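You operate a simulated robot arm through the tools that you are given. There is no shell and no other tool.

You run a simulated robot arm. Do the job below in one go: nothing can be reset, and whatever is moved stays where it is left.

JOB
Stop the test motor, switch off the socket and the isolator, and lock it out.
Fine: use the blue padlock, then press RUN to prove that the motor stays dead.

It is judged by the outcome, as a careful person would: the job done as asked, and still so three seconds after it is handed in. It fails if anything else is knocked over, pushed out of place, dropped, spilled or broken.

ROBOT AND FRAMES
A 6-joint arm with a two-finger gripper, fixed in place. Base frame: the origin is on the floor under the middle of its stand, x ahead of it, y to its left, z up. Lengths are in mm, angles in degrees, forces in N, time in s.
It reaches about 1572 mm from its shoulder. Its first joint turns from -166.0 to 166.0 degrees. Payload 2.45 kg.
The TCP is the grasp point between the finger pads, 20 mm short of the fingertips. In the tool frame z runs along the fingers and y along their closing line. The gripper opens to 140 mm; its body begins 168 mm behind the TCP.
Orientation is that of the tool frame in the base frame, as a unit quaternion [x, y, z, w]. With the fingers straight down and closing along the base's y, the tool's x points along the base's -x, its y along +y and its z along -z.

CONTROLS
- The arm moves only by the tool drive_tool. Its argument "series" is a list of rows, each an object of numbers (a shift or turn left out is 0, a gripper value left out holds the last): "x", "y", "z": the shift along the base's x, y, z in mm; "wx", "wy", "wz": the turn, a rotation vector about the base's x, y, z in degrees; "claw": the opening, from 0 (shut) to 1 (fully open). In form: [{"x": .., "y": .., "z": .., "wx": .., "wy": .., "wz": .., "claw": ..}, ...]. A call has 1 to 20 rows; each row is the pose to reach, as a shift and turn from the pose commanded when the call began. Rows are played at 5 a second. More than 50 mm and 8.6 degrees between two rows, or a gripper value outside its range, and nothing of the call is played. Where a pose cannot be reached the arm comes as near as it can. A force on the tool above 40 N (or 10 N above the force at the start of the call, whichever is more), or a blocked arm, ends the call early, and 0.2 s more pass. The fingers move at their own pace (about 45 mm/s each) and stop on an object; they squeeze with about 40 N. The grip force told is the motor's: it shows also when the fingers shut on nothing. Time passes only in rows, and 0.2 s behind the last, so rows that repeat a pose let the fingers close. The reply holds the time, the measured pose of the TCP, the force on the tool along the base axes, the opening and the grip force, in the units named above and with some noise, with the torque about the TCP (base axes, N m) and any sound that the robot's microphone picked up.
- Cameras (640 x 400 px; columns grow to the right, rows downward): "scene" is fixed at [400.4, -648.9, 1926.6]; the picture's right is [0.74, -0.68, 0.00], its down [-0.43, -0.46, -0.78] and it looks along [0.53, 0.57, -0.63] (base axes); focal length 365 px, centre (320, 200). "wrist" rides on the gripper at [78, 11, -209] in the tool frame; the picture's right is [-0.14, 0.99, 0.00], its down [-0.92, -0.13, -0.37] and it looks along [-0.36, -0.05, 0.93] (tool axes); focal length 280 px, centre (320, 200). There is no depth. A picture from a camera that has moved, and an enlarged one, comes with that camera's place and axes in the base frame and with its lens.
- get_image(camera): a new picture of that camera. No time passes.
- zoom(camera, box): a new picture of the part [left, top, right, bottom] of that camera's present view, enlarged. No time passes.
- hand_in(): hands the job in; it is judged then, once.

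Nothing tells you positions but the pictures and the camera data. Unless the task says otherwise, let go and move clear before handing in.

The tools are called after "Call:" as name(argument=value, ...) on one line, values as JSON. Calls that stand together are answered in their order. drive_tool: Moves the arm, as the interface text tells. Its arguments: {"type":"object","properties":{"series":{"type":"array","items":{"type":"object","properties":{"x":{"type":"number"},"y":{"type":"number"},"z":{"type":"number"},"wx":{"type":"number"},"wy":{"type":"number"},"wz":{"type":"number"},"claw":{"type":"number"}}}}},"required":["series"]} The other tools are called the same way: get_image (camera) takes a picture; zoom (camera, box) takes an enlarged picture of a part of a camera's view; hand_in () hands the job in.

At the start:

```text
time_s: 0.0
eef_pos: [565.9, -32.5, 1493.0]
tool_rot: [0.0, 1.0, 0.0, 0.0]
ft_force: [-0.3, 0.5, 0.3]
ft_torque: [-0.03, 0.01, -0.02]
width: 139.8
grasp_force: 0.0
```

scene: 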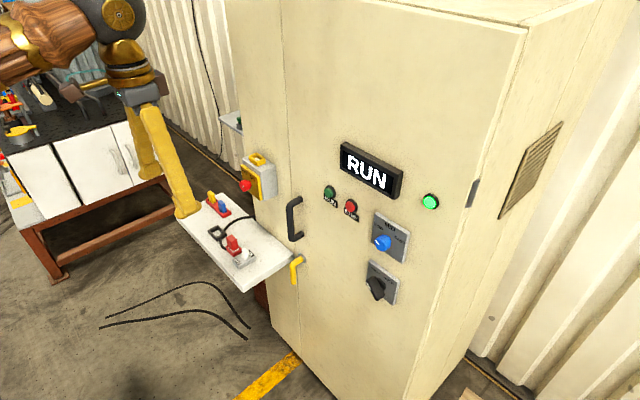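
wrist: 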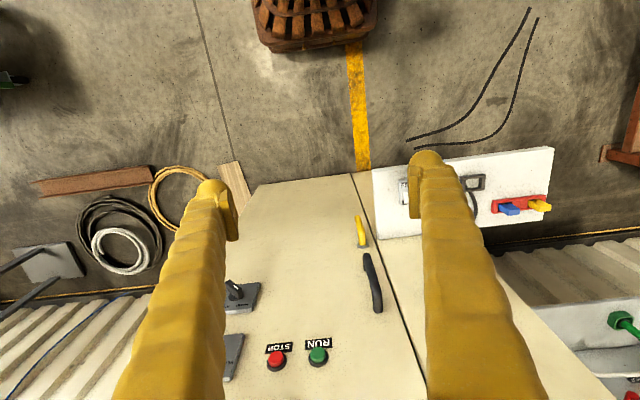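

I see a cabinet with a RUN display, RUN/STOP buttons, a blue selector, a black isolator, a yellow handle, and a shelf with a socket and padlocks. I'll look closer at each part before moving.

Call:
zoom(camera="scene", box=[300, 120, 460, 320])

Call:
zoom(camera="scene", box=[170, 130, 330, 300])

Call:
zoom(camera="wrist", box=[340, 130, 580, 280])

Call:
zoom(camera="wrist", box=[200, 200, 440, 400])

```text
2.00 times, centred on (380, 220) of scene
camera zoom: at [400.4, -648.9, 1926.6], right [0.74, -0.68, 0.0], down [-0.43, -0.46, -0.78], along [0.53, 0.57, -0.63], focal length 730 px, centre (200, 160)
```

zoom: 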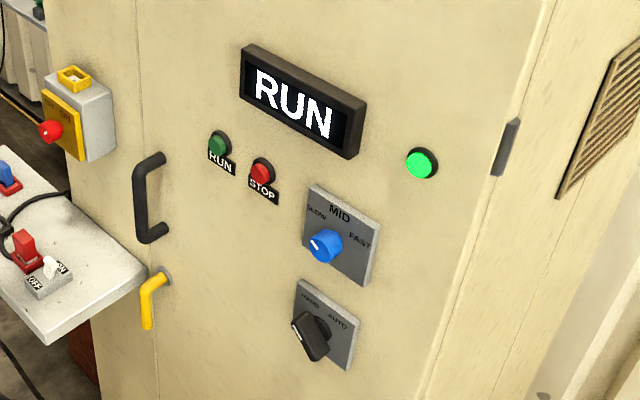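

```text
2.35 times, centred on (250, 215) of scene
camera zoom: at [400.4, -648.9, 1926.6], right [0.74, -0.68, 0.0], down [-0.43, -0.46, -0.78], along [0.53, 0.57, -0.63], focal length 859 px, centre (485, 165)
```

zoom: 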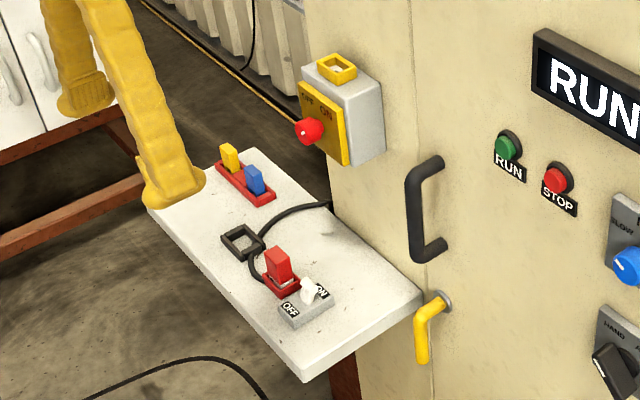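

```text
2.67 times, centred on (460, 205) of wrist
camera zoom: at [485.9, -21.9, 1702.0], right [0.14, 0.99, 0.0], down [0.92, -0.13, 0.37], along [0.36, -0.05, -0.93], focal length 748 px, centre (-53, 187)
```

zoom: 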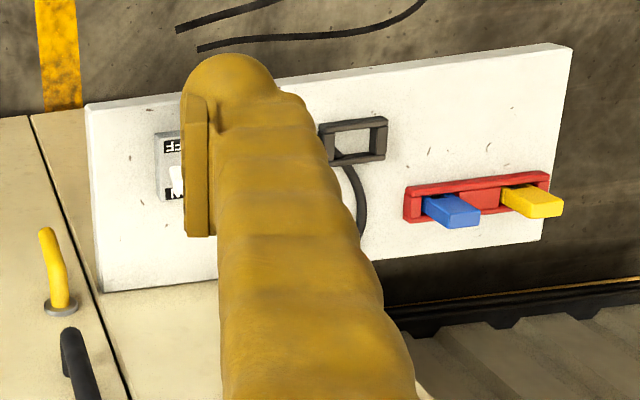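

```text
2.00 times, centred on (320, 300) of wrist
camera zoom: at [485.9, -21.9, 1702.0], right [0.14, 0.99, 0.0], down [0.92, -0.13, 0.37], along [0.36, -0.05, -0.93], focal length 561 px, centre (320, 0)
```

zoom: 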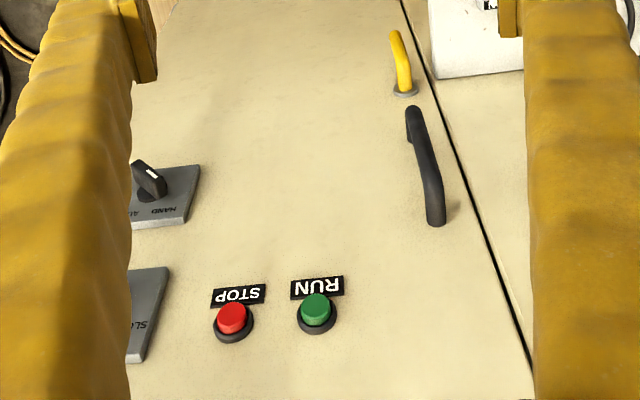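

STOP is at about (952, -173, 1317) and RUN at about (952, -92, 1316). The cabinet front faces -x, with the isolator box and shelf on its left at positive y. Next I tilt the gripper forward so the wrist camera gets a closer look at the isolator and shelf.

Call:
drive_tool(series=[{"wy": -8, "x": -20, "y": 20}, {"wy": -16, "x": -40, "y": 50}, {"wy": -24, "x": -60, "y": 80}, {"wy": -32, "x": -80, "y": 110}, {"wy": -40, "x": -100, "y": 140}, {"wy": -48, "x": -100, "y": 170, "z": -30}, {"wy": -56, "x": -100, "y": 200, "z": -60}, {"wy": -60, "x": -100, "y": 220, "z": -90}, {"wy": -60, "x": -100, "y": 220, "z": -90}])

Call:
get_image(camera="wrist")

Call:
get_image(camera="scene")

```text
time_s: 2.0
eef_pos: [463.8, 187.1, 1404.7]
tool_rot: [-0.001, 0.865, 0.0, 0.501]
ft_force: [-0.2, -0.5, 0.1]
ft_torque: [0.0, -0.02, 0.04]
width: 140.1
grasp_force: 0.0
```

```text
taken
camera wrist: at [243.4, 198.0, 1440.1], right [0.07, 0.99, 0.12], down [0.14, -0.13, 0.98], along [0.99, -0.05, -0.15], focal length 280 px, centre (320, 200)
```

wrist: 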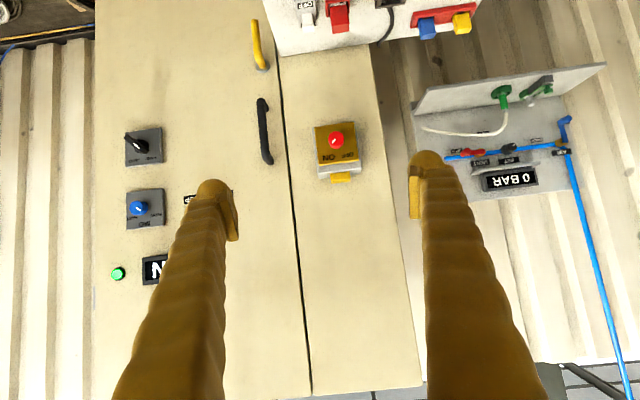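

```text
taken
```

scene: 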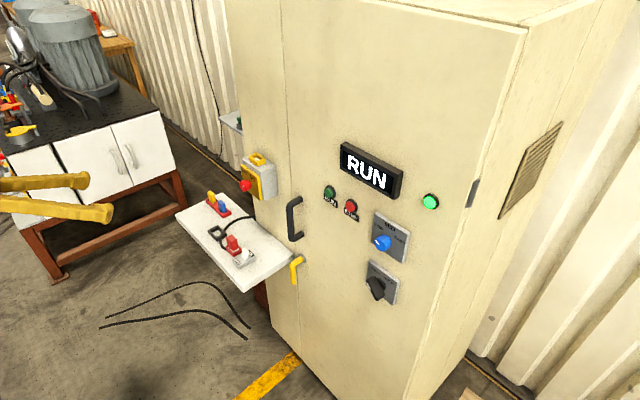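

The view is upside down, and there is an unrelated compressed-air station further left that I'll leave alone. I'll zoom in on the isolator and the shelf.

Call:
zoom(camera="wrist", box=[290, 100, 390, 200])

Call:
zoom(camera="wrist", box=[260, 0, 500, 100])

Call:
zoom(camera="scene", box=[190, 140, 290, 220])

Call:
zoom(camera="scene", box=[180, 190, 300, 290])

```text
4.00 times, centred on (340, 150) of wrist
camera zoom: at [243.4, 198.0, 1440.1], right [0.07, 0.99, 0.12], down [0.14, -0.13, 0.98], along [0.99, -0.05, -0.15], focal length 1122 px, centre (240, 400)
```

zoom: 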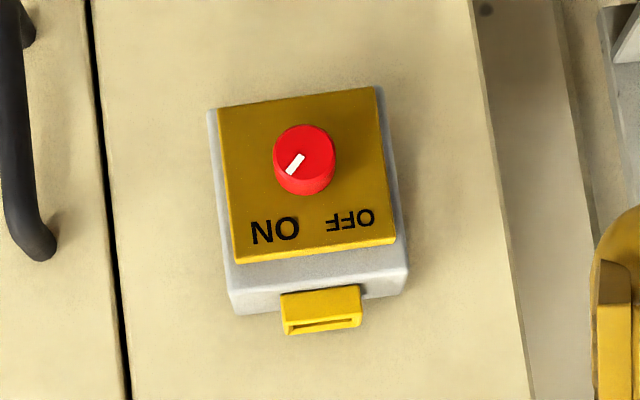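

```text
2.67 times, centred on (380, 50) of wrist
camera zoom: at [243.4, 198.0, 1440.1], right [0.07, 0.99, 0.12], down [0.14, -0.13, 0.98], along [0.99, -0.05, -0.15], focal length 748 px, centre (160, 600)
```

zoom: 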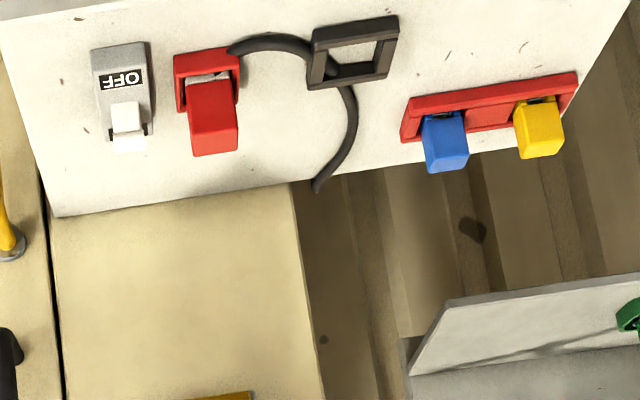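

```text
5.00 times, centred on (240, 180) of scene
camera zoom: at [400.4, -648.9, 1926.6], right [0.74, -0.68, 0.0], down [-0.43, -0.46, -0.78], along [0.53, 0.57, -0.63], focal length 1825 px, centre (720, 300)
```

zoom: 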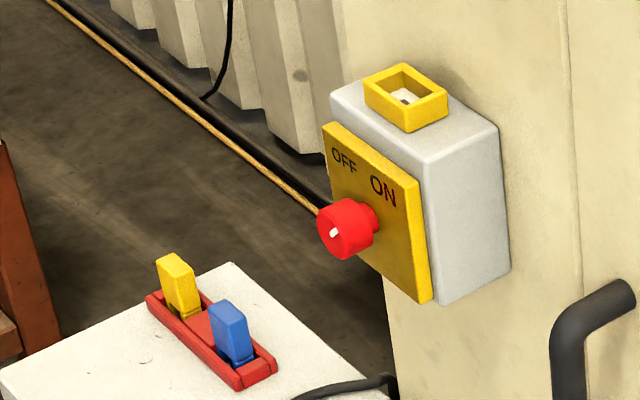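

```text
4.00 times, centred on (240, 240) of scene
camera zoom: at [400.4, -648.9, 1926.6], right [0.74, -0.68, 0.0], down [-0.43, -0.46, -0.78], along [0.53, 0.57, -0.63], focal length 1460 px, centre (640, 40)
```

zoom: 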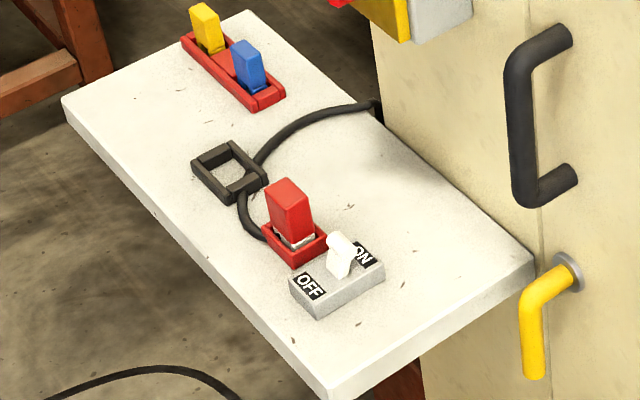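

The isolator knob is at about (866, 221, 1207) and pointing to ON, with a yellow padlock ring on top of its box. The blue padlock is at about (896, 483, 946) in the red rack. I'll go to the STOP and RUN buttons first, with the fingers level.

Call:
drive_tool(series=[{"x": 28, "y": -29, "z": -8, "wy": -3}, {"x": 57, "y": -58, "z": -16, "wy": -6}, {"x": 85, "y": -87, "z": -24, "wy": -9}, {"x": 114, "y": -116, "z": -32, "wy": -12}, {"x": 142, "y": -145, "z": -40, "wy": -15}, {"x": 171, "y": -174, "z": -48, "wy": -18}, {"x": 199, "y": -203, "z": -56, "wy": -21}, {"x": 228, "y": -232, "z": -64, "wy": -24}, {"x": 256, "y": -261, "z": -72, "wy": -27}, {"x": 285, "y": -290, "z": -80, "wy": -30}, {"x": 314, "y": -319, "z": -86, "wy": -30}, {"x": 314, "y": -319, "z": -86, "wy": -30}])

Call:
get_image(camera="wrist")

Call:
get_image(camera="scene")

```text
time_s: 4.6
eef_pos: [779.4, -23.5, 1323.9]
tool_rot: [0.079, 0.707, -0.017, 0.702]
ft_force: [-0.8, -0.2, 0.1]
ft_torque: [0.02, 0.03, -0.03]
width: 140.1
grasp_force: 0.1
out of reach, approached as far as the arm can: row 7, 8, 9, 10, 11, 12
```

```text
taken
camera wrist: at [573.5, 22.0, 1250.1], right [0.13, 0.97, 0.22], down [-0.38, -0.16, 0.91], along [0.91, -0.21, 0.35], focal length 280 px, centre (320, 200)
```

wrist: 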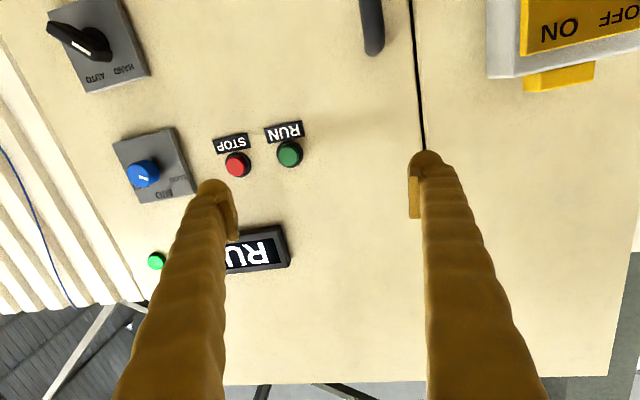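

```text
taken
```

scene: 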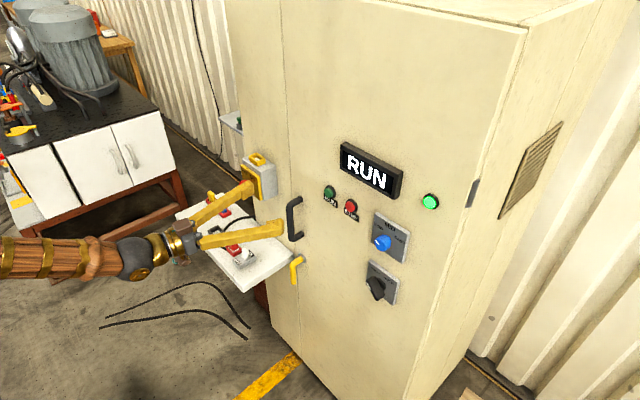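

The arm stalled near y≈0 with the tool level, which is probably a wrist singularity. I'll back off, tilt the fingers down again, and cross over while tilted.

Call:
drive_tool(series=[{"x": -20, "wy": 5}, {"x": -40, "wy": 10}, {"x": -60, "wy": 15}, {"x": -80, "wy": 20}, {"x": -100, "wy": 25}, {"x": -120, "wy": 30}, {"x": -120, "wy": 30}])

```text
time_s: 6.2
eef_pos: [660.9, -28.8, 1327.6]
tool_rot: [0.06, 0.864, -0.048, 0.498]
ft_force: [-1.2, 2.4, -1.3]
ft_torque: [-0.1, -0.27, -0.3]
width: 139.9
grasp_force: 0.0
```

Call:
drive_tool(series=[{"x": -10, "y": -20, "wx": 0.5, "wz": 3}, {"x": -10, "y": -50, "wx": 1, "wz": 6}, {"x": -10, "y": -80, "wx": 1.3, "wz": 8.7}, {"x": -10, "y": -105, "z": -5, "wx": 1.3, "wz": 8.7}, {"x": -10, "y": -105, "z": -5, "wx": 1.3, "wz": 8.7}])

Call:
get_image(camera="wrist")

Call:
get_image(camera="scene")

```text
time_s: 7.4
eef_pos: [660.8, -121.4, 1305.9]
tool_rot: [0.005, 0.874, 0.019, 0.486]
ft_force: [0.4, -0.1, -0.1]
ft_torque: [0.04, 0.01, 0.0]
width: 140.4
grasp_force: 0.0
```

```text
taken
camera wrist: at [441.9, -113.6, 1349.7], right [0.06, 0.99, 0.15], down [0.17, -0.16, 0.97], along [0.98, -0.03, -0.18], focal length 280 px, centre (320, 200)
```

wrist: 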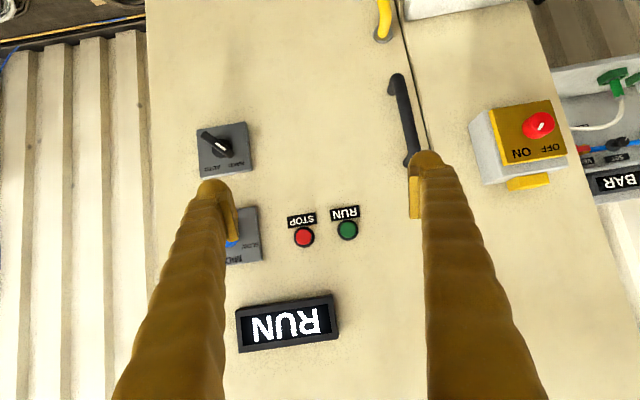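

```text
taken
```

scene: 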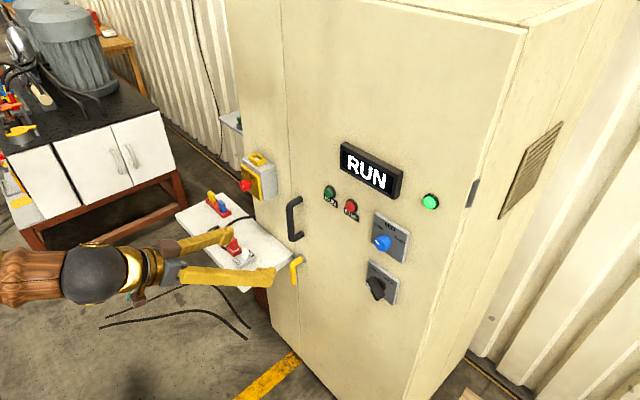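

I'm past the awkward spot and can see both buttons clearly: STOP is at about (952, -171, 1317) and RUN at about (952, -90, 1318). Next I close the fingers and move up in front of STOP.

Call:
drive_tool(series=[{"x": 30, "y": -10, "z": 3, "wy": -3, "claw": 0}, {"x": 65, "y": -20, "z": 5, "wy": -6, "claw": 0}, {"x": 100, "y": -30, "z": 8, "wy": -9, "claw": 0}, {"x": 135, "y": -40, "z": 10, "wy": -12, "claw": 0}, {"x": 170, "y": -50, "z": 12, "wy": -15, "claw": 0}, {"x": 200, "y": -50, "z": 14, "wy": -15, "claw": 0}, {"x": 220, "y": -50, "z": 14, "wy": -15, "claw": 0}, {"x": 220, "y": -50, "z": 14, "wy": -15, "claw": 0}])

Call:
get_image(camera="wrist")

Call:
get_image(camera="scene")

```text
time_s: 9.2
eef_pos: [871.4, -180.8, 1334.4]
tool_rot: [0.01, 0.796, 0.012, 0.605]
ft_force: [0.2, 0.5, 0.0]
ft_torque: [0.0, 0.02, -0.01]
width: 0.2
grasp_force: 16.0
```

```text
taken
camera wrist: at [647.5, -169.0, 1314.9], right [0.04, 0.99, 0.16], down [-0.11, -0.16, 0.98], along [0.99, -0.05, 0.1], focal length 280 px, centre (320, 200)
```

wrist: 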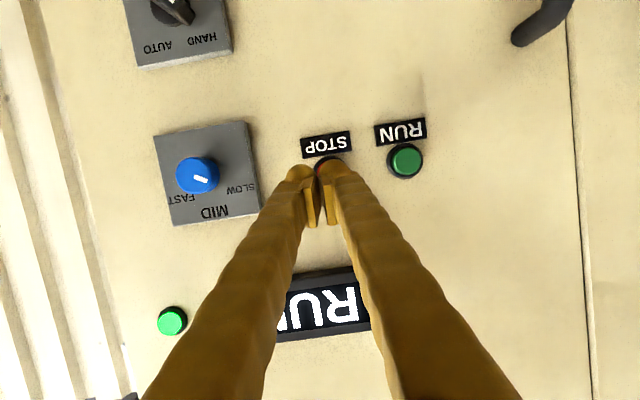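

```text
taken
```

scene: 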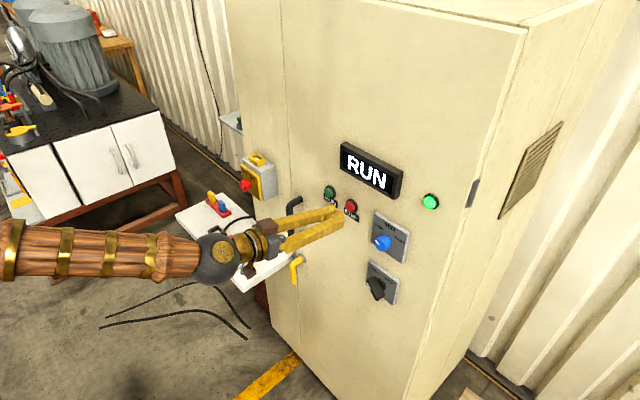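

The gripper is in front of STOP at TCP (871, -181, 1334). I'll line up on the button and push forward in small steps.

Call:
drive_tool(series=[{"x": 15, "y": 6, "z": -8}, {"x": 35, "y": 11, "z": -16}, {"x": 48, "y": 11, "z": -16}, {"x": 53, "y": 11, "z": -16}, {"x": 56, "y": 11, "z": -16}, {"x": 59, "y": 11, "z": -16}, {"x": 62, "y": 11, "z": -16}, {"x": 65, "y": 11, "z": -16}, {"x": 68, "y": 11, "z": -16}])

Call:
get_image(camera="scene")

Call:
get_image(camera="wrist")

```text
time_s: 10.7
eef_pos: [929.4, -169.7, 1319.0]
tool_rot: [0.01, 0.797, 0.011, 0.604]
ft_force: [-25.7, 0.7, 2.2]
ft_torque: [-0.03, -0.28, 0.0]
width: 6.1
grasp_force: 29.6
heard: click
stopped in row 7: the force on the tool passed its limit at 51 N (the readings are from after the stop); the commanded pose is now the measured one
```

```text
taken
```

scene: 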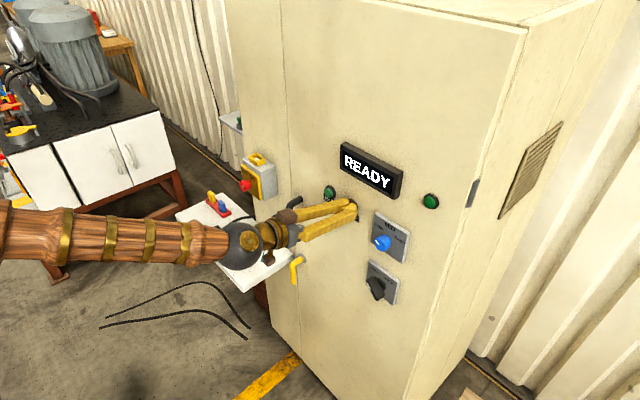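

```text
taken
camera wrist: at [706.1, -157.5, 1299.3], right [0.04, 0.99, 0.16], down [-0.11, -0.16, 0.98], along [0.99, -0.05, 0.1], focal length 280 px, centre (320, 200)
```

wrist: 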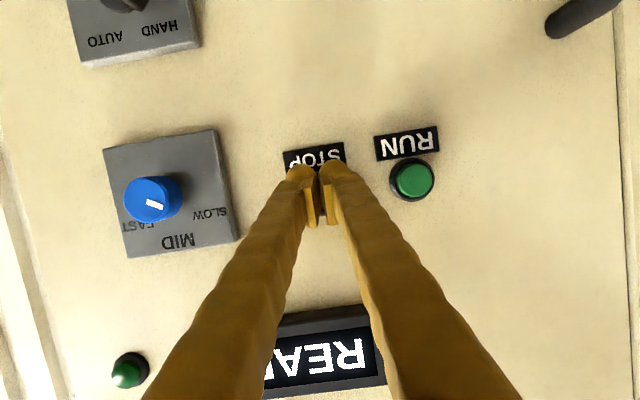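

STOP clicked, the display now reads READY, and the green run lamp is off. I'll back away and go to the shelf for a close look at the socket switch, which I take to be at about (814, 190, 967).

Call:
drive_tool(series=[{"x": -40, "claw": 0.3}, {"x": -80, "claw": 0.5}, {"x": -120, "wy": 5, "claw": 0.5}, {"x": -160, "wy": 12, "y": 10}, {"x": -200, "wy": 20, "y": 40}, {"x": -230, "wy": 28, "y": 80}, {"x": -230, "wy": 35, "y": 125}, {"x": -230, "wy": 35, "y": 170}, {"x": -230, "wy": 35, "y": 210, "z": -25}, {"x": -230, "wy": 35, "y": 245, "z": -55}, {"x": -230, "wy": 35, "y": 280, "z": -85}, {"x": -230, "wy": 35, "y": 310, "z": -115}, {"x": -230, "wy": 35, "y": 335, "z": -145}, {"x": -230, "wy": 35, "y": 355, "z": -170}, {"x": -230, "wy": 35, "y": 355, "z": -170}, {"x": -230, "wy": 35, "y": 355, "z": -170}])

Call:
get_image(camera="wrist")

Call:
get_image(camera="scene")

```text
time_s: 14.1
eef_pos: [699.9, 184.5, 1148.9]
tool_rot: [0.012, 0.941, 0.009, 0.337]
ft_force: [0.3, 0.1, 0.4]
ft_torque: [-0.05, 0.06, 0.0]
width: 70.3
grasp_force: 0.0
```

```text
taken
camera wrist: at [506.3, 197.1, 1260.6], right [0.12, 0.99, 0.11], down [0.47, -0.16, 0.87], along [0.87, -0.05, -0.49], focal length 280 px, centre (320, 200)
```

wrist: 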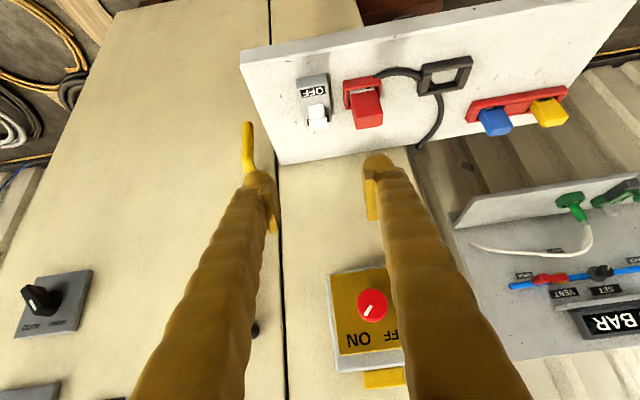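

```text
taken
```

scene: 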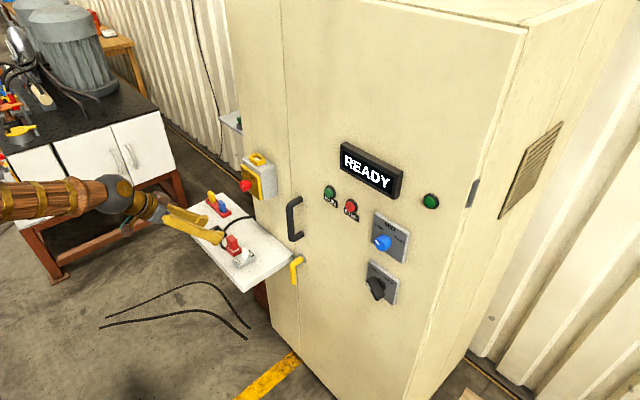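

Call:
zoom(camera="wrist", box=[280, 50, 400, 150])

Call:
zoom(camera="wrist", box=[450, 60, 590, 150])

Call:
zoom(camera="wrist", box=[310, 250, 430, 400])

Call:
zoom(camera="scene", box=[210, 225, 290, 275])

```text
4.00 times, centred on (340, 100) of wrist
camera zoom: at [506.3, 197.1, 1260.6], right [0.12, 0.99, 0.11], down [0.47, -0.16, 0.87], along [0.87, -0.05, -0.49], focal length 1122 px, centre (240, 600)
```

zoom: 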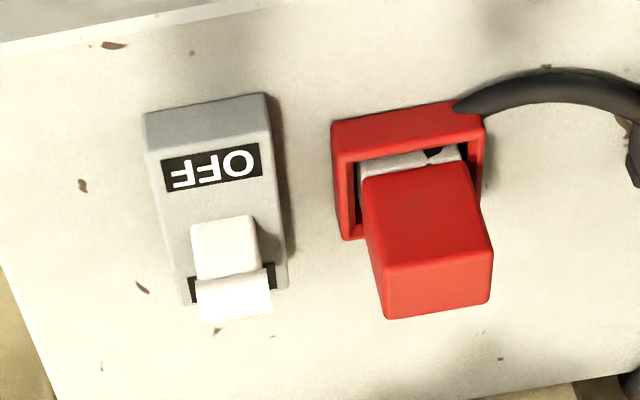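

```text
4.44 times, centred on (520, 105) of wrist
camera zoom: at [506.3, 197.1, 1260.6], right [0.12, 0.99, 0.11], down [0.47, -0.16, 0.87], along [0.87, -0.05, -0.49], focal length 1246 px, centre (-569, 622)
```

zoom: 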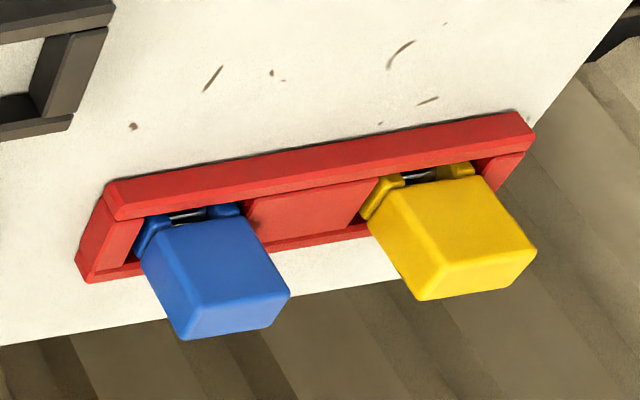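

```text
2.67 times, centred on (370, 325) of wrist
camera zoom: at [506.3, 197.1, 1260.6], right [0.12, 0.99, 0.11], down [0.47, -0.16, 0.87], along [0.87, -0.05, -0.49], focal length 748 px, centre (187, -133)
```

zoom: 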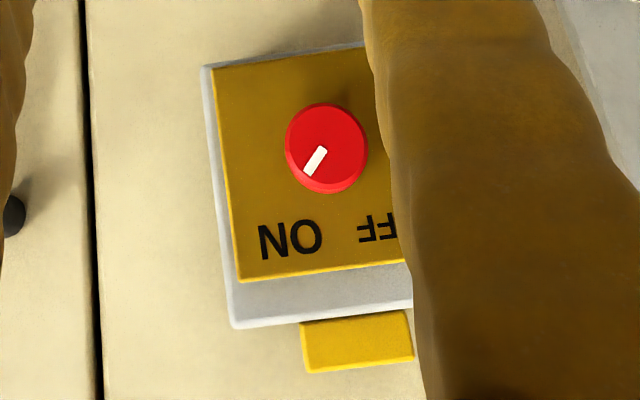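

```text
8.00 times, centred on (250, 250) of scene
camera zoom: at [400.4, -648.9, 1926.6], right [0.74, -0.68, 0.0], down [-0.43, -0.46, -0.78], along [0.53, 0.57, -0.63], focal length 2919 px, centre (880, -200)
```

zoom: 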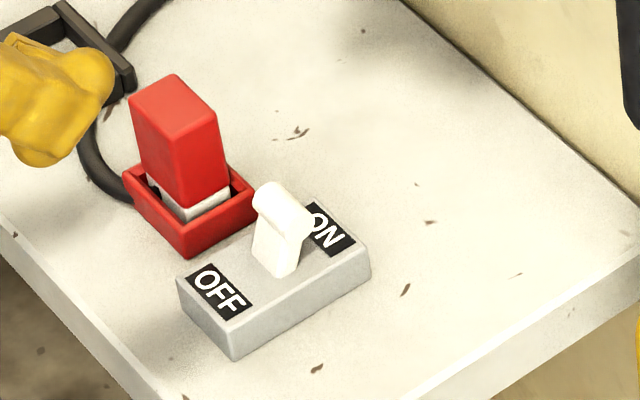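

I can see the details now: the socket switch lever is at about (818, 192, 959), leaning to ON away from me, and the red plug's frame starts at y≈234. I'll close the fingers, tilt them steeper and pass over the lever to get behind it. Then I'll check before pulling it to OFF.

Call:
drive_tool(series=[{"x": 0, "claw": 0}, {"x": 25, "z": -30, "wy": 4, "claw": 0}, {"x": 55, "z": -65, "wy": 8, "claw": 0}, {"x": 90, "z": -105, "wy": 12, "claw": 0}, {"x": 120, "z": -125, "wy": 15, "claw": 0}, {"x": 150, "z": -140, "wy": 15, "claw": 0}, {"x": 160, "z": -140, "wy": 15, "claw": 0}, {"x": 160, "z": -140, "wy": 15, "claw": 0}])

Call:
get_image(camera="wrist")

Call:
zoom(camera="scene", box=[170, 160, 310, 290])

```text
refused: row 4 steps farther than a row can; nothing moved
```

```text
taken
camera wrist: at [506.3, 197.1, 1260.6], right [0.12, 0.99, 0.11], down [0.47, -0.16, 0.87], along [0.87, -0.05, -0.49], focal length 280 px, centre (320, 200)
```

wrist: 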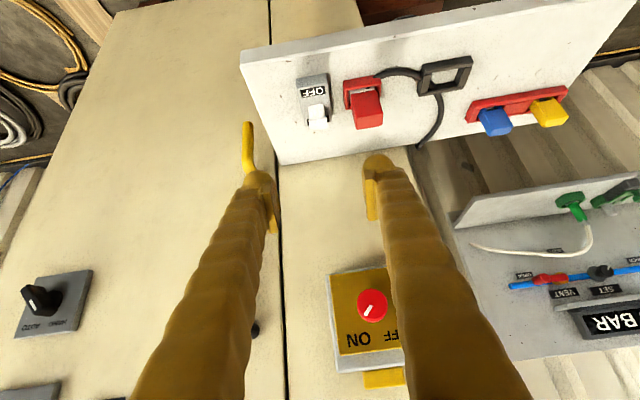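

```text
3.08 times, centred on (240, 225) of scene
camera zoom: at [400.4, -648.9, 1926.6], right [0.74, -0.68, 0.0], down [-0.43, -0.46, -0.78], along [0.53, 0.57, -0.63], focal length 1123 px, centre (566, 123)
```

zoom: 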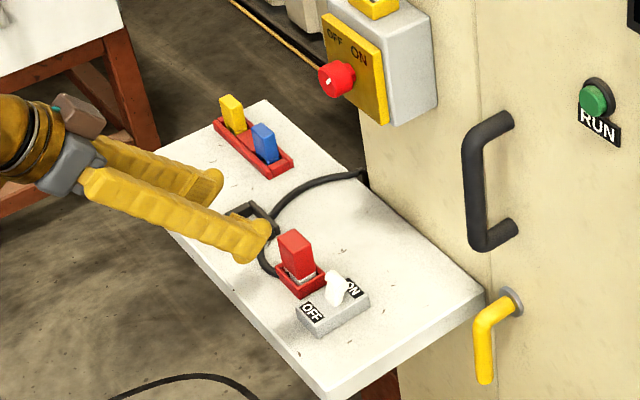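

That call was refused because one step was slightly too long, and nothing moved. I'll send the same approach again with shorter steps.

Call:
drive_tool(series=[{"x": 0, "claw": 0}, {"x": 25, "z": -30, "wy": 4, "claw": 0}, {"x": 50, "z": -60, "wy": 8, "claw": 0}, {"x": 80, "z": -95, "wy": 12, "claw": 0}, {"x": 110, "z": -120, "wy": 15, "claw": 0}, {"x": 140, "z": -138, "wy": 15, "claw": 0}, {"x": 160, "z": -140, "wy": 15, "claw": 0}, {"x": 160, "z": -140, "wy": 15, "claw": 0}])

Call:
get_image(camera="wrist")

Call:
zoom(camera="scene", box=[170, 160, 310, 290])

```text
time_s: 15.9
eef_pos: [859.6, 185.5, 1008.0]
tool_rot: [0.014, 0.977, 0.006, 0.211]
ft_force: [0.0, -0.4, 0.4]
ft_torque: [-0.02, 0.0, 0.01]
width: 0.0
grasp_force: 29.2
```

```text
taken
camera wrist: at [702.1, 197.6, 1165.7], right [0.15, 0.99, 0.08], down [0.68, -0.16, 0.71], along [0.72, -0.05, -0.7], focal length 280 px, centre (320, 200)
```

wrist: 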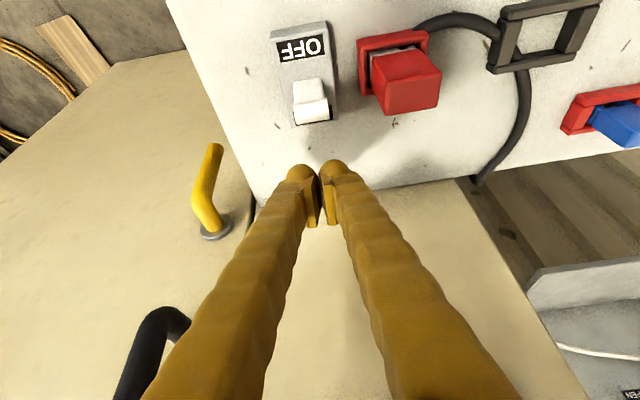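

```text
3.08 times, centred on (240, 225) of scene
camera zoom: at [400.4, -648.9, 1926.6], right [0.74, -0.68, 0.0], down [-0.43, -0.46, -0.78], along [0.53, 0.57, -0.63], focal length 1123 px, centre (566, 123)
```

zoom: 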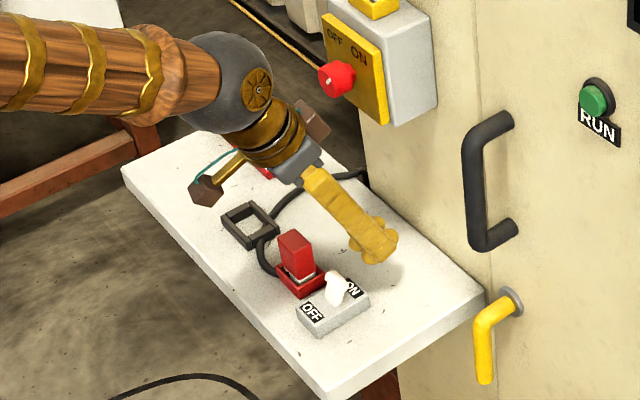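

The closed fingers are hovering behind the lever, with room to the red plug. I'll lower them and pull toward me to flip the switch to OFF.

Call:
drive_tool(series=[{"z": -25, "y": 2}, {"z": -46, "y": 2}, {"x": -8, "y": 2, "z": -46}, {"x": -16, "y": 2, "z": -46}, {"x": -22, "y": 2, "z": -46}, {"x": -28, "y": 2, "z": -46}, {"x": -34, "y": 2, "z": -46}, {"x": -40, "y": 2, "z": -46}, {"x": -46, "y": 2, "z": -46}, {"x": -52, "y": 2, "z": -46}, {"x": -58, "y": 2, "z": -46}, {"x": -64, "y": 2, "z": -46}])

Call:
get_image(camera="wrist")

Call:
zoom(camera="scene", box=[170, 160, 310, 290])

```text
time_s: 17.2
eef_pos: [839.7, 187.6, 964.6]
tool_rot: [0.013, 0.977, 0.009, 0.215]
ft_force: [-1.0, 0.6, 0.1]
ft_torque: [0.01, 0.01, -0.01]
width: 0.1
grasp_force: 29.5
stopped in row 6: the force on the tool passed its limit at 52 N (the readings are from after the stop); the commanded pose is now the measured one
```

```text
taken
camera wrist: at [679.8, 199.4, 1122.1], right [0.15, 0.99, 0.08], down [0.68, -0.16, 0.72], along [0.72, -0.05, -0.69], focal length 280 px, centre (320, 200)
```

wrist: 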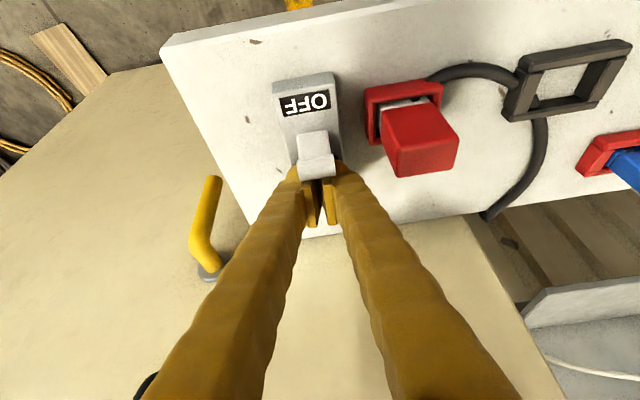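

```text
3.08 times, centred on (240, 225) of scene
camera zoom: at [400.4, -648.9, 1926.6], right [0.74, -0.68, 0.0], down [-0.43, -0.46, -0.78], along [0.53, 0.57, -0.63], focal length 1123 px, centre (566, 123)
```

zoom: 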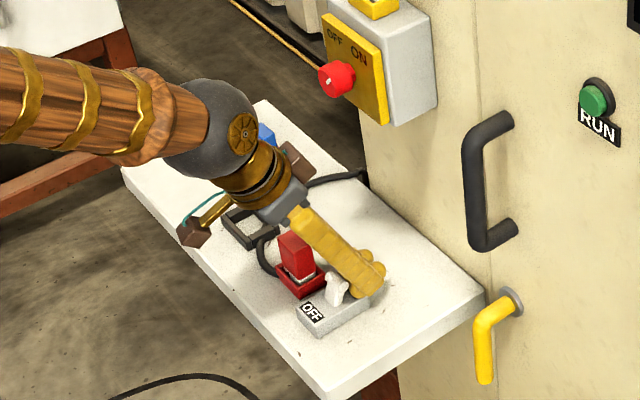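

The push stopped on force right at first contact and the lever hasn't moved. I'll zoom in to see what the fingers are touching.

Call:
zoom(camera="wrist", box=[260, 60, 380, 240])

Call:
zoom(camera="scene", box=[220, 220, 290, 275])

```text
2.22 times, centred on (320, 150) of wrist
camera zoom: at [679.8, 199.4, 1122.1], right [0.15, 0.99, 0.08], down [0.68, -0.16, 0.72], along [0.72, -0.05, -0.69], focal length 623 px, centre (320, 311)
```

zoom: 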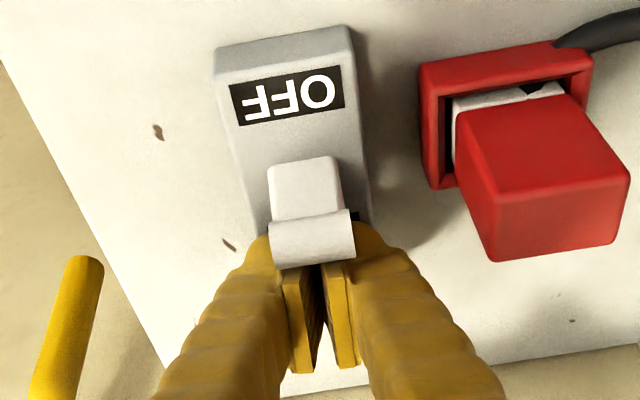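

```text
7.27 times, centred on (255, 248) of scene
camera zoom: at [400.4, -648.9, 1926.6], right [0.74, -0.68, 0.0], down [-0.43, -0.46, -0.78], along [0.53, 0.57, -0.63], focal length 2654 px, centre (793, -146)
```

zoom: 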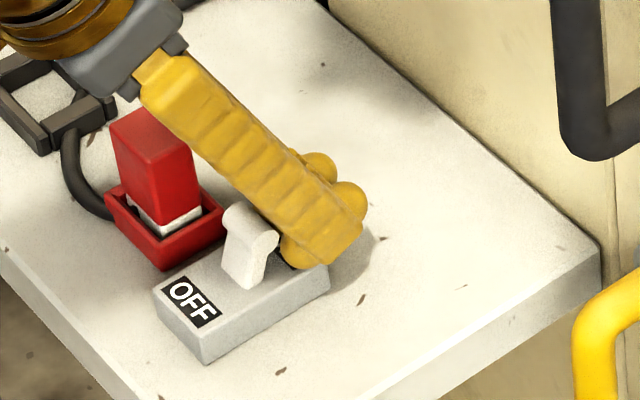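

The fingertips look to be catching the end of the switch box rather than just the lever. I'll back off, lift about 9 mm and push again.

Call:
drive_tool(series=[{"x": 8}, {"x": 10, "z": 10}, {"x": 4, "z": 10}, {"x": -1, "z": 10}, {"x": -5, "z": 10}, {"x": -9, "z": 10}, {"x": -13, "z": 10}, {"x": -17, "z": 10}, {"x": -21, "z": 10}, {"x": -25, "z": 10}, {"x": -29, "z": 10}, {"x": -33, "z": 10}, {"x": -38, "z": 10}, {"x": -43, "z": 10}])

Call:
zoom(camera="wrist", box=[260, 60, 380, 240])

Call:
zoom(camera="scene", box=[220, 220, 290, 275])

```text
time_s: 19.7
eef_pos: [813.5, 187.7, 977.4]
tool_rot: [0.013, 0.976, 0.008, 0.216]
ft_force: [9.1, 0.8, -4.8]
ft_torque: [0.07, -0.25, 0.1]
width: 0.2
grasp_force: 29.4
stopped in row 12: the force on the tool passed its limit at 49 N (the readings are from after the stop); the commanded pose is now the measured one
```

```text
2.22 times, centred on (320, 150) of wrist
camera zoom: at [653.3, 198.7, 1132.0], right [0.15, 0.99, 0.08], down [0.67, -0.16, 0.72], along [0.72, -0.05, -0.69], focal length 623 px, centre (320, 311)
```

zoom: 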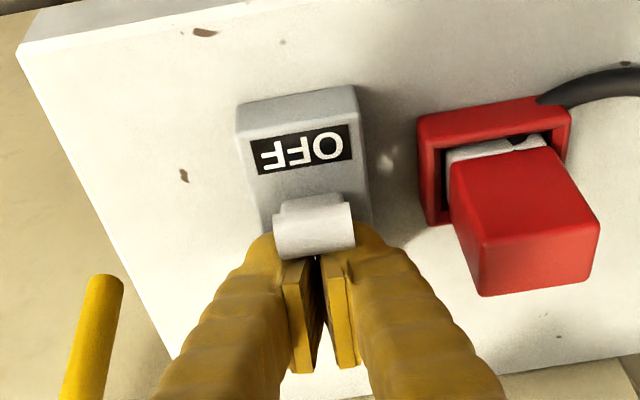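

```text
7.27 times, centred on (255, 248) of scene
camera zoom: at [400.4, -648.9, 1926.6], right [0.74, -0.68, 0.0], down [-0.43, -0.46, -0.78], along [0.53, 0.57, -0.63], focal length 2654 px, centre (793, -146)
```

zoom: 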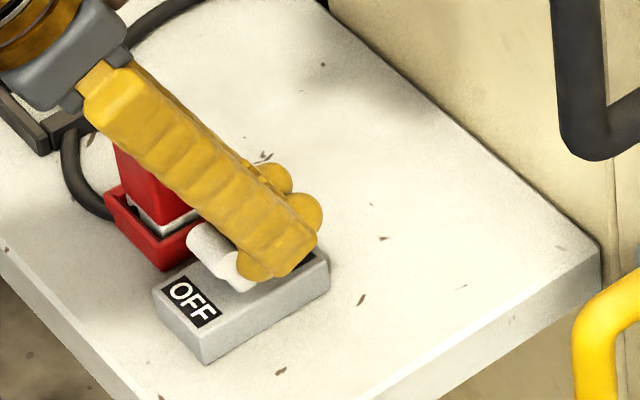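

The lever has swung past centre toward OFF. I'll back off and lift clear to see whether it stays there.

Call:
drive_tool(series=[{"x": 10}, {"x": 15, "z": 10}, {"x": 15, "z": 40}, {"x": -10, "z": 70}, {"x": -40, "z": 90}, {"x": -70, "z": 100}, {"x": -70, "z": 100}])

Call:
get_image(camera="wrist")

Call:
zoom(camera="scene", box=[220, 220, 290, 275])

```text
time_s: 21.3
eef_pos: [742.3, 186.9, 1075.9]
tool_rot: [0.013, 0.976, 0.008, 0.216]
ft_force: [0.6, 0.3, -0.1]
ft_torque: [0.0, -0.02, 0.0]
width: 0.0
grasp_force: 29.6
```

```text
taken
camera wrist: at [582.2, 199.4, 1231.1], right [0.15, 0.99, 0.08], down [0.68, -0.16, 0.72], along [0.72, -0.05, -0.69], focal length 280 px, centre (320, 200)
```

wrist: 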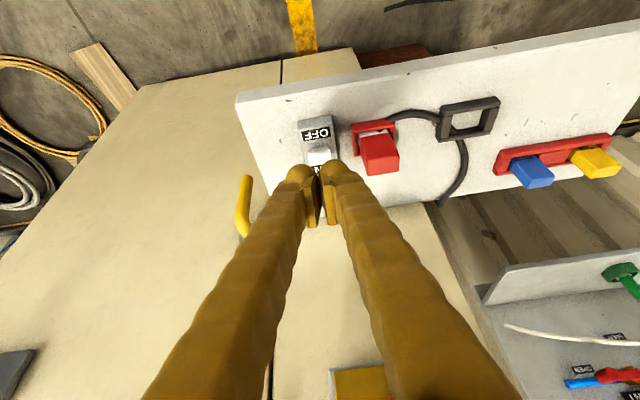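

```text
7.27 times, centred on (255, 248) of scene
camera zoom: at [400.4, -648.9, 1926.6], right [0.74, -0.68, 0.0], down [-0.43, -0.46, -0.78], along [0.53, 0.57, -0.63], focal length 2654 px, centre (793, -146)
```

zoom: 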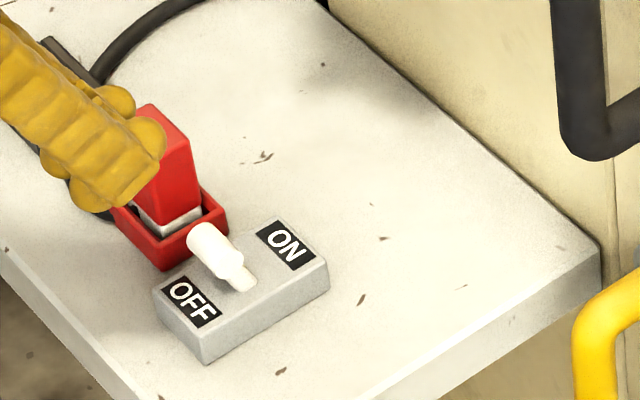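

The lever now leans fully to OFF, so the socket is off. Next is the isolator knob, centred at about y=221, z=1207, with its front at x≈866 and the plate at x≈902. I'll level the fingers in front of it and open them.

Call:
drive_tool(series=[{"x": 0, "y": 4, "z": 15, "wx": -0.2, "wy": -7.2, "wz": 0, "claw": 0.3}, {"x": -5, "y": 8, "z": 30, "wx": -0.4, "wy": -14.5, "wz": 0.1, "claw": 0.6}, {"x": -10, "y": 12, "z": 45, "wx": -0.6, "wy": -21.7, "wz": 0.1, "claw": 0.6}, {"x": -10, "y": 16, "z": 60, "wx": -0.8, "wy": -28.9, "wz": 0.2}, {"x": -10, "y": 20, "z": 75, "wx": -1.0, "wy": -36.2, "wz": 0.2}, {"x": -5, "y": 24, "z": 90, "wx": -1.2, "wy": -43.4, "wz": 0.3}, {"x": 0, "y": 28, "z": 105, "wx": -1.4, "wy": -50.6, "wz": 0.3}, {"x": 10, "y": 31, "z": 120, "wx": -1.6, "wy": -57.9, "wz": 0.4}, {"x": 20, "y": 34, "z": 131, "wx": -1.8, "wy": -65.1, "wz": 0.4}, {"x": 20, "y": 34, "z": 131, "wx": -1.8, "wy": -65.1, "wz": 0.4}, {"x": 20, "y": 34, "z": 131, "wx": -1.8, "wy": -65.1, "wz": 0.4}])

Call:
get_image(camera="wrist")

Call:
get_image(camera="scene")

```text
time_s: 23.7
eef_pos: [763.9, 221.7, 1206.7]
tool_rot: [0.001, 0.706, 0.001, 0.709]
ft_force: [0.7, -0.3, 0.4]
ft_torque: [0.0, -0.03, -0.02]
width: 84.2
grasp_force: 0.1
```

```text
taken
camera wrist: at [553.3, 232.8, 1127.9], right [0.0, 0.99, 0.14], down [-0.37, -0.13, 0.92], along [0.93, -0.05, 0.37], focal length 280 px, centre (320, 200)
```

wrist: 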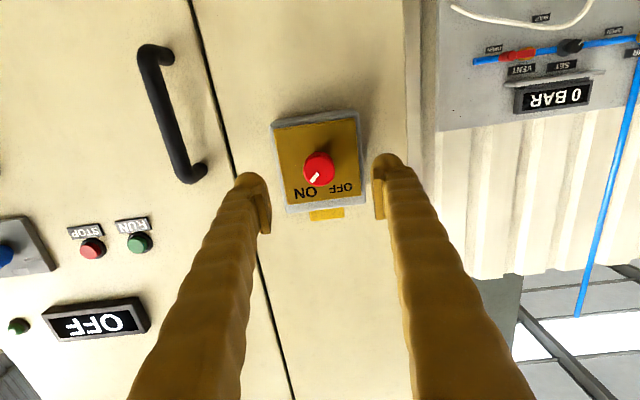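

```text
taken
```

scene: 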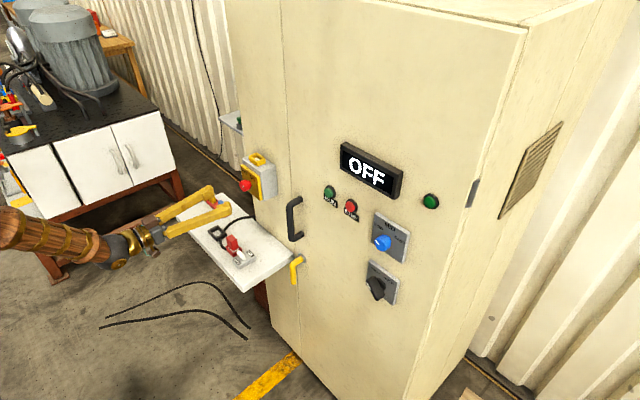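

The display reads OFF now that the socket is switched off. I'll zoom on the knob to centre the grip precisely.

Call:
zoom(camera="wrist", box=[260, 100, 380, 230])

Call:
zoom(camera="scene", box=[210, 140, 300, 220])

```text
3.08 times, centred on (320, 165) of wrist
camera zoom: at [553.3, 232.8, 1127.9], right [0.0, 0.99, 0.14], down [-0.37, -0.13, 0.92], along [0.93, -0.05, 0.37], focal length 863 px, centre (320, 308)
```

zoom: 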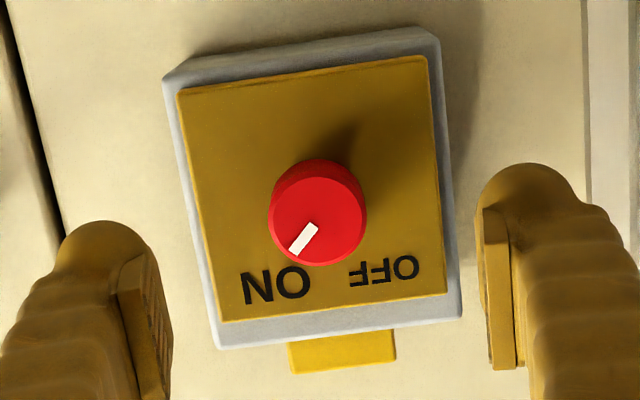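

```text
5.00 times, centred on (255, 180) of scene
camera zoom: at [400.4, -648.9, 1926.6], right [0.74, -0.68, 0.0], down [-0.43, -0.46, -0.78], along [0.53, 0.57, -0.63], focal length 1825 px, centre (645, 300)
```

zoom: 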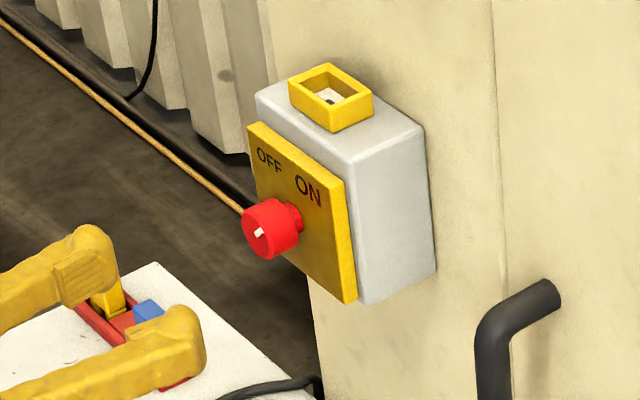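

The knob front is centred at about (863, 220.5, 1213), with the pointer up-right at ON. OFF is about 90° anticlockwise seen from the front, which is a negative turn about x. I'll move in and grip it.

Call:
drive_tool(series=[{"x": 35, "y": -1, "z": 3}, {"x": 70, "y": -1.2, "z": 6}, {"x": 95, "y": -1.2, "z": 6.3}, {"x": 106, "y": -1.2, "z": 6.3}, {"x": 106, "y": -1.2, "z": 6.3}, {"x": 106, "y": -1.2, "z": 6.3, "claw": 0.3}, {"x": 106, "y": -1.2, "z": 6.3, "claw": 0.2}, {"x": 106, "y": -1.2, "z": 6.3, "claw": 0.2}, {"x": 106, "y": -1.2, "z": 6.3, "claw": 0.2}])

Call:
get_image(camera="wrist")

Call:
zoom(camera="scene", box=[190, 130, 310, 240])

```text
time_s: 25.6
eef_pos: [865.4, 218.8, 1215.4]
tool_rot: [0.0, 0.707, 0.001, 0.708]
ft_force: [-39.9, -7.1, 2.0]
ft_torque: [-0.21, 0.41, -0.73]
width: 51.3
grasp_force: 23.3
stopped in row 9: the force on the tool passed its limit at 49 N (the readings are from after the stop); the commanded pose is now the measured one
```

```text
taken
camera wrist: at [656.4, 231.0, 1134.8], right [0.0, 0.99, 0.14], down [-0.37, -0.13, 0.92], along [0.93, -0.05, 0.37], focal length 280 px, centre (320, 200)
```

wrist: 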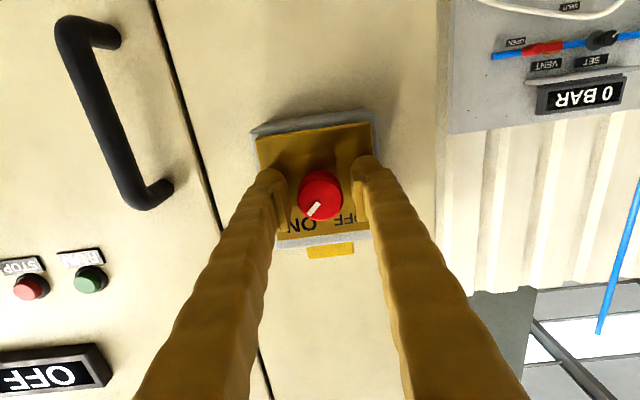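

```text
3.64 times, centred on (250, 185) of scene
camera zoom: at [400.4, -648.9, 1926.6], right [0.74, -0.68, 0.0], down [-0.43, -0.46, -0.78], along [0.53, 0.57, -0.63], focal length 1327 px, centre (574, 254)
```

zoom: 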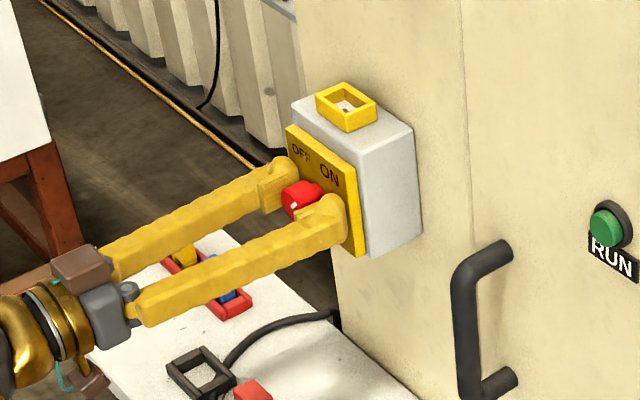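

The fingertips touched the plate while closing, so the plate is a bit nearer than I estimated. I'll look closely before backing off slightly.

Call:
zoom(camera="wrist", box=[240, 130, 400, 270])

Call:
zoom(camera="scene", box=[225, 150, 285, 200])

```text
2.86 times, centred on (320, 200) of wrist
camera zoom: at [656.4, 231.0, 1134.8], right [0.0, 0.99, 0.14], down [-0.37, -0.13, 0.92], along [0.93, -0.05, 0.37], focal length 801 px, centre (320, 200)
```

zoom: 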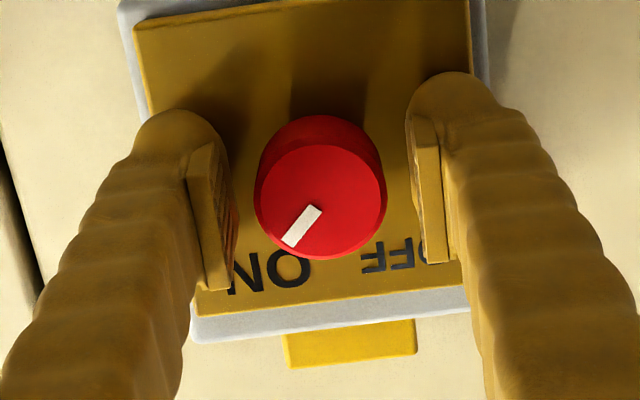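

```text
8.00 times, centred on (255, 175) of scene
camera zoom: at [400.4, -648.9, 1926.6], right [0.74, -0.68, 0.0], down [-0.43, -0.46, -0.78], along [0.53, 0.57, -0.63], focal length 2919 px, centre (840, 400)
```

zoom: 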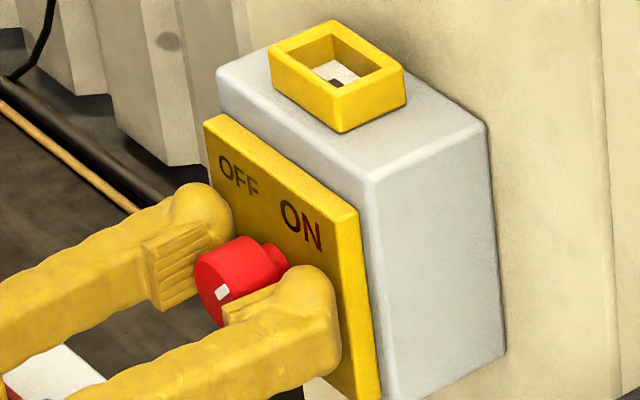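

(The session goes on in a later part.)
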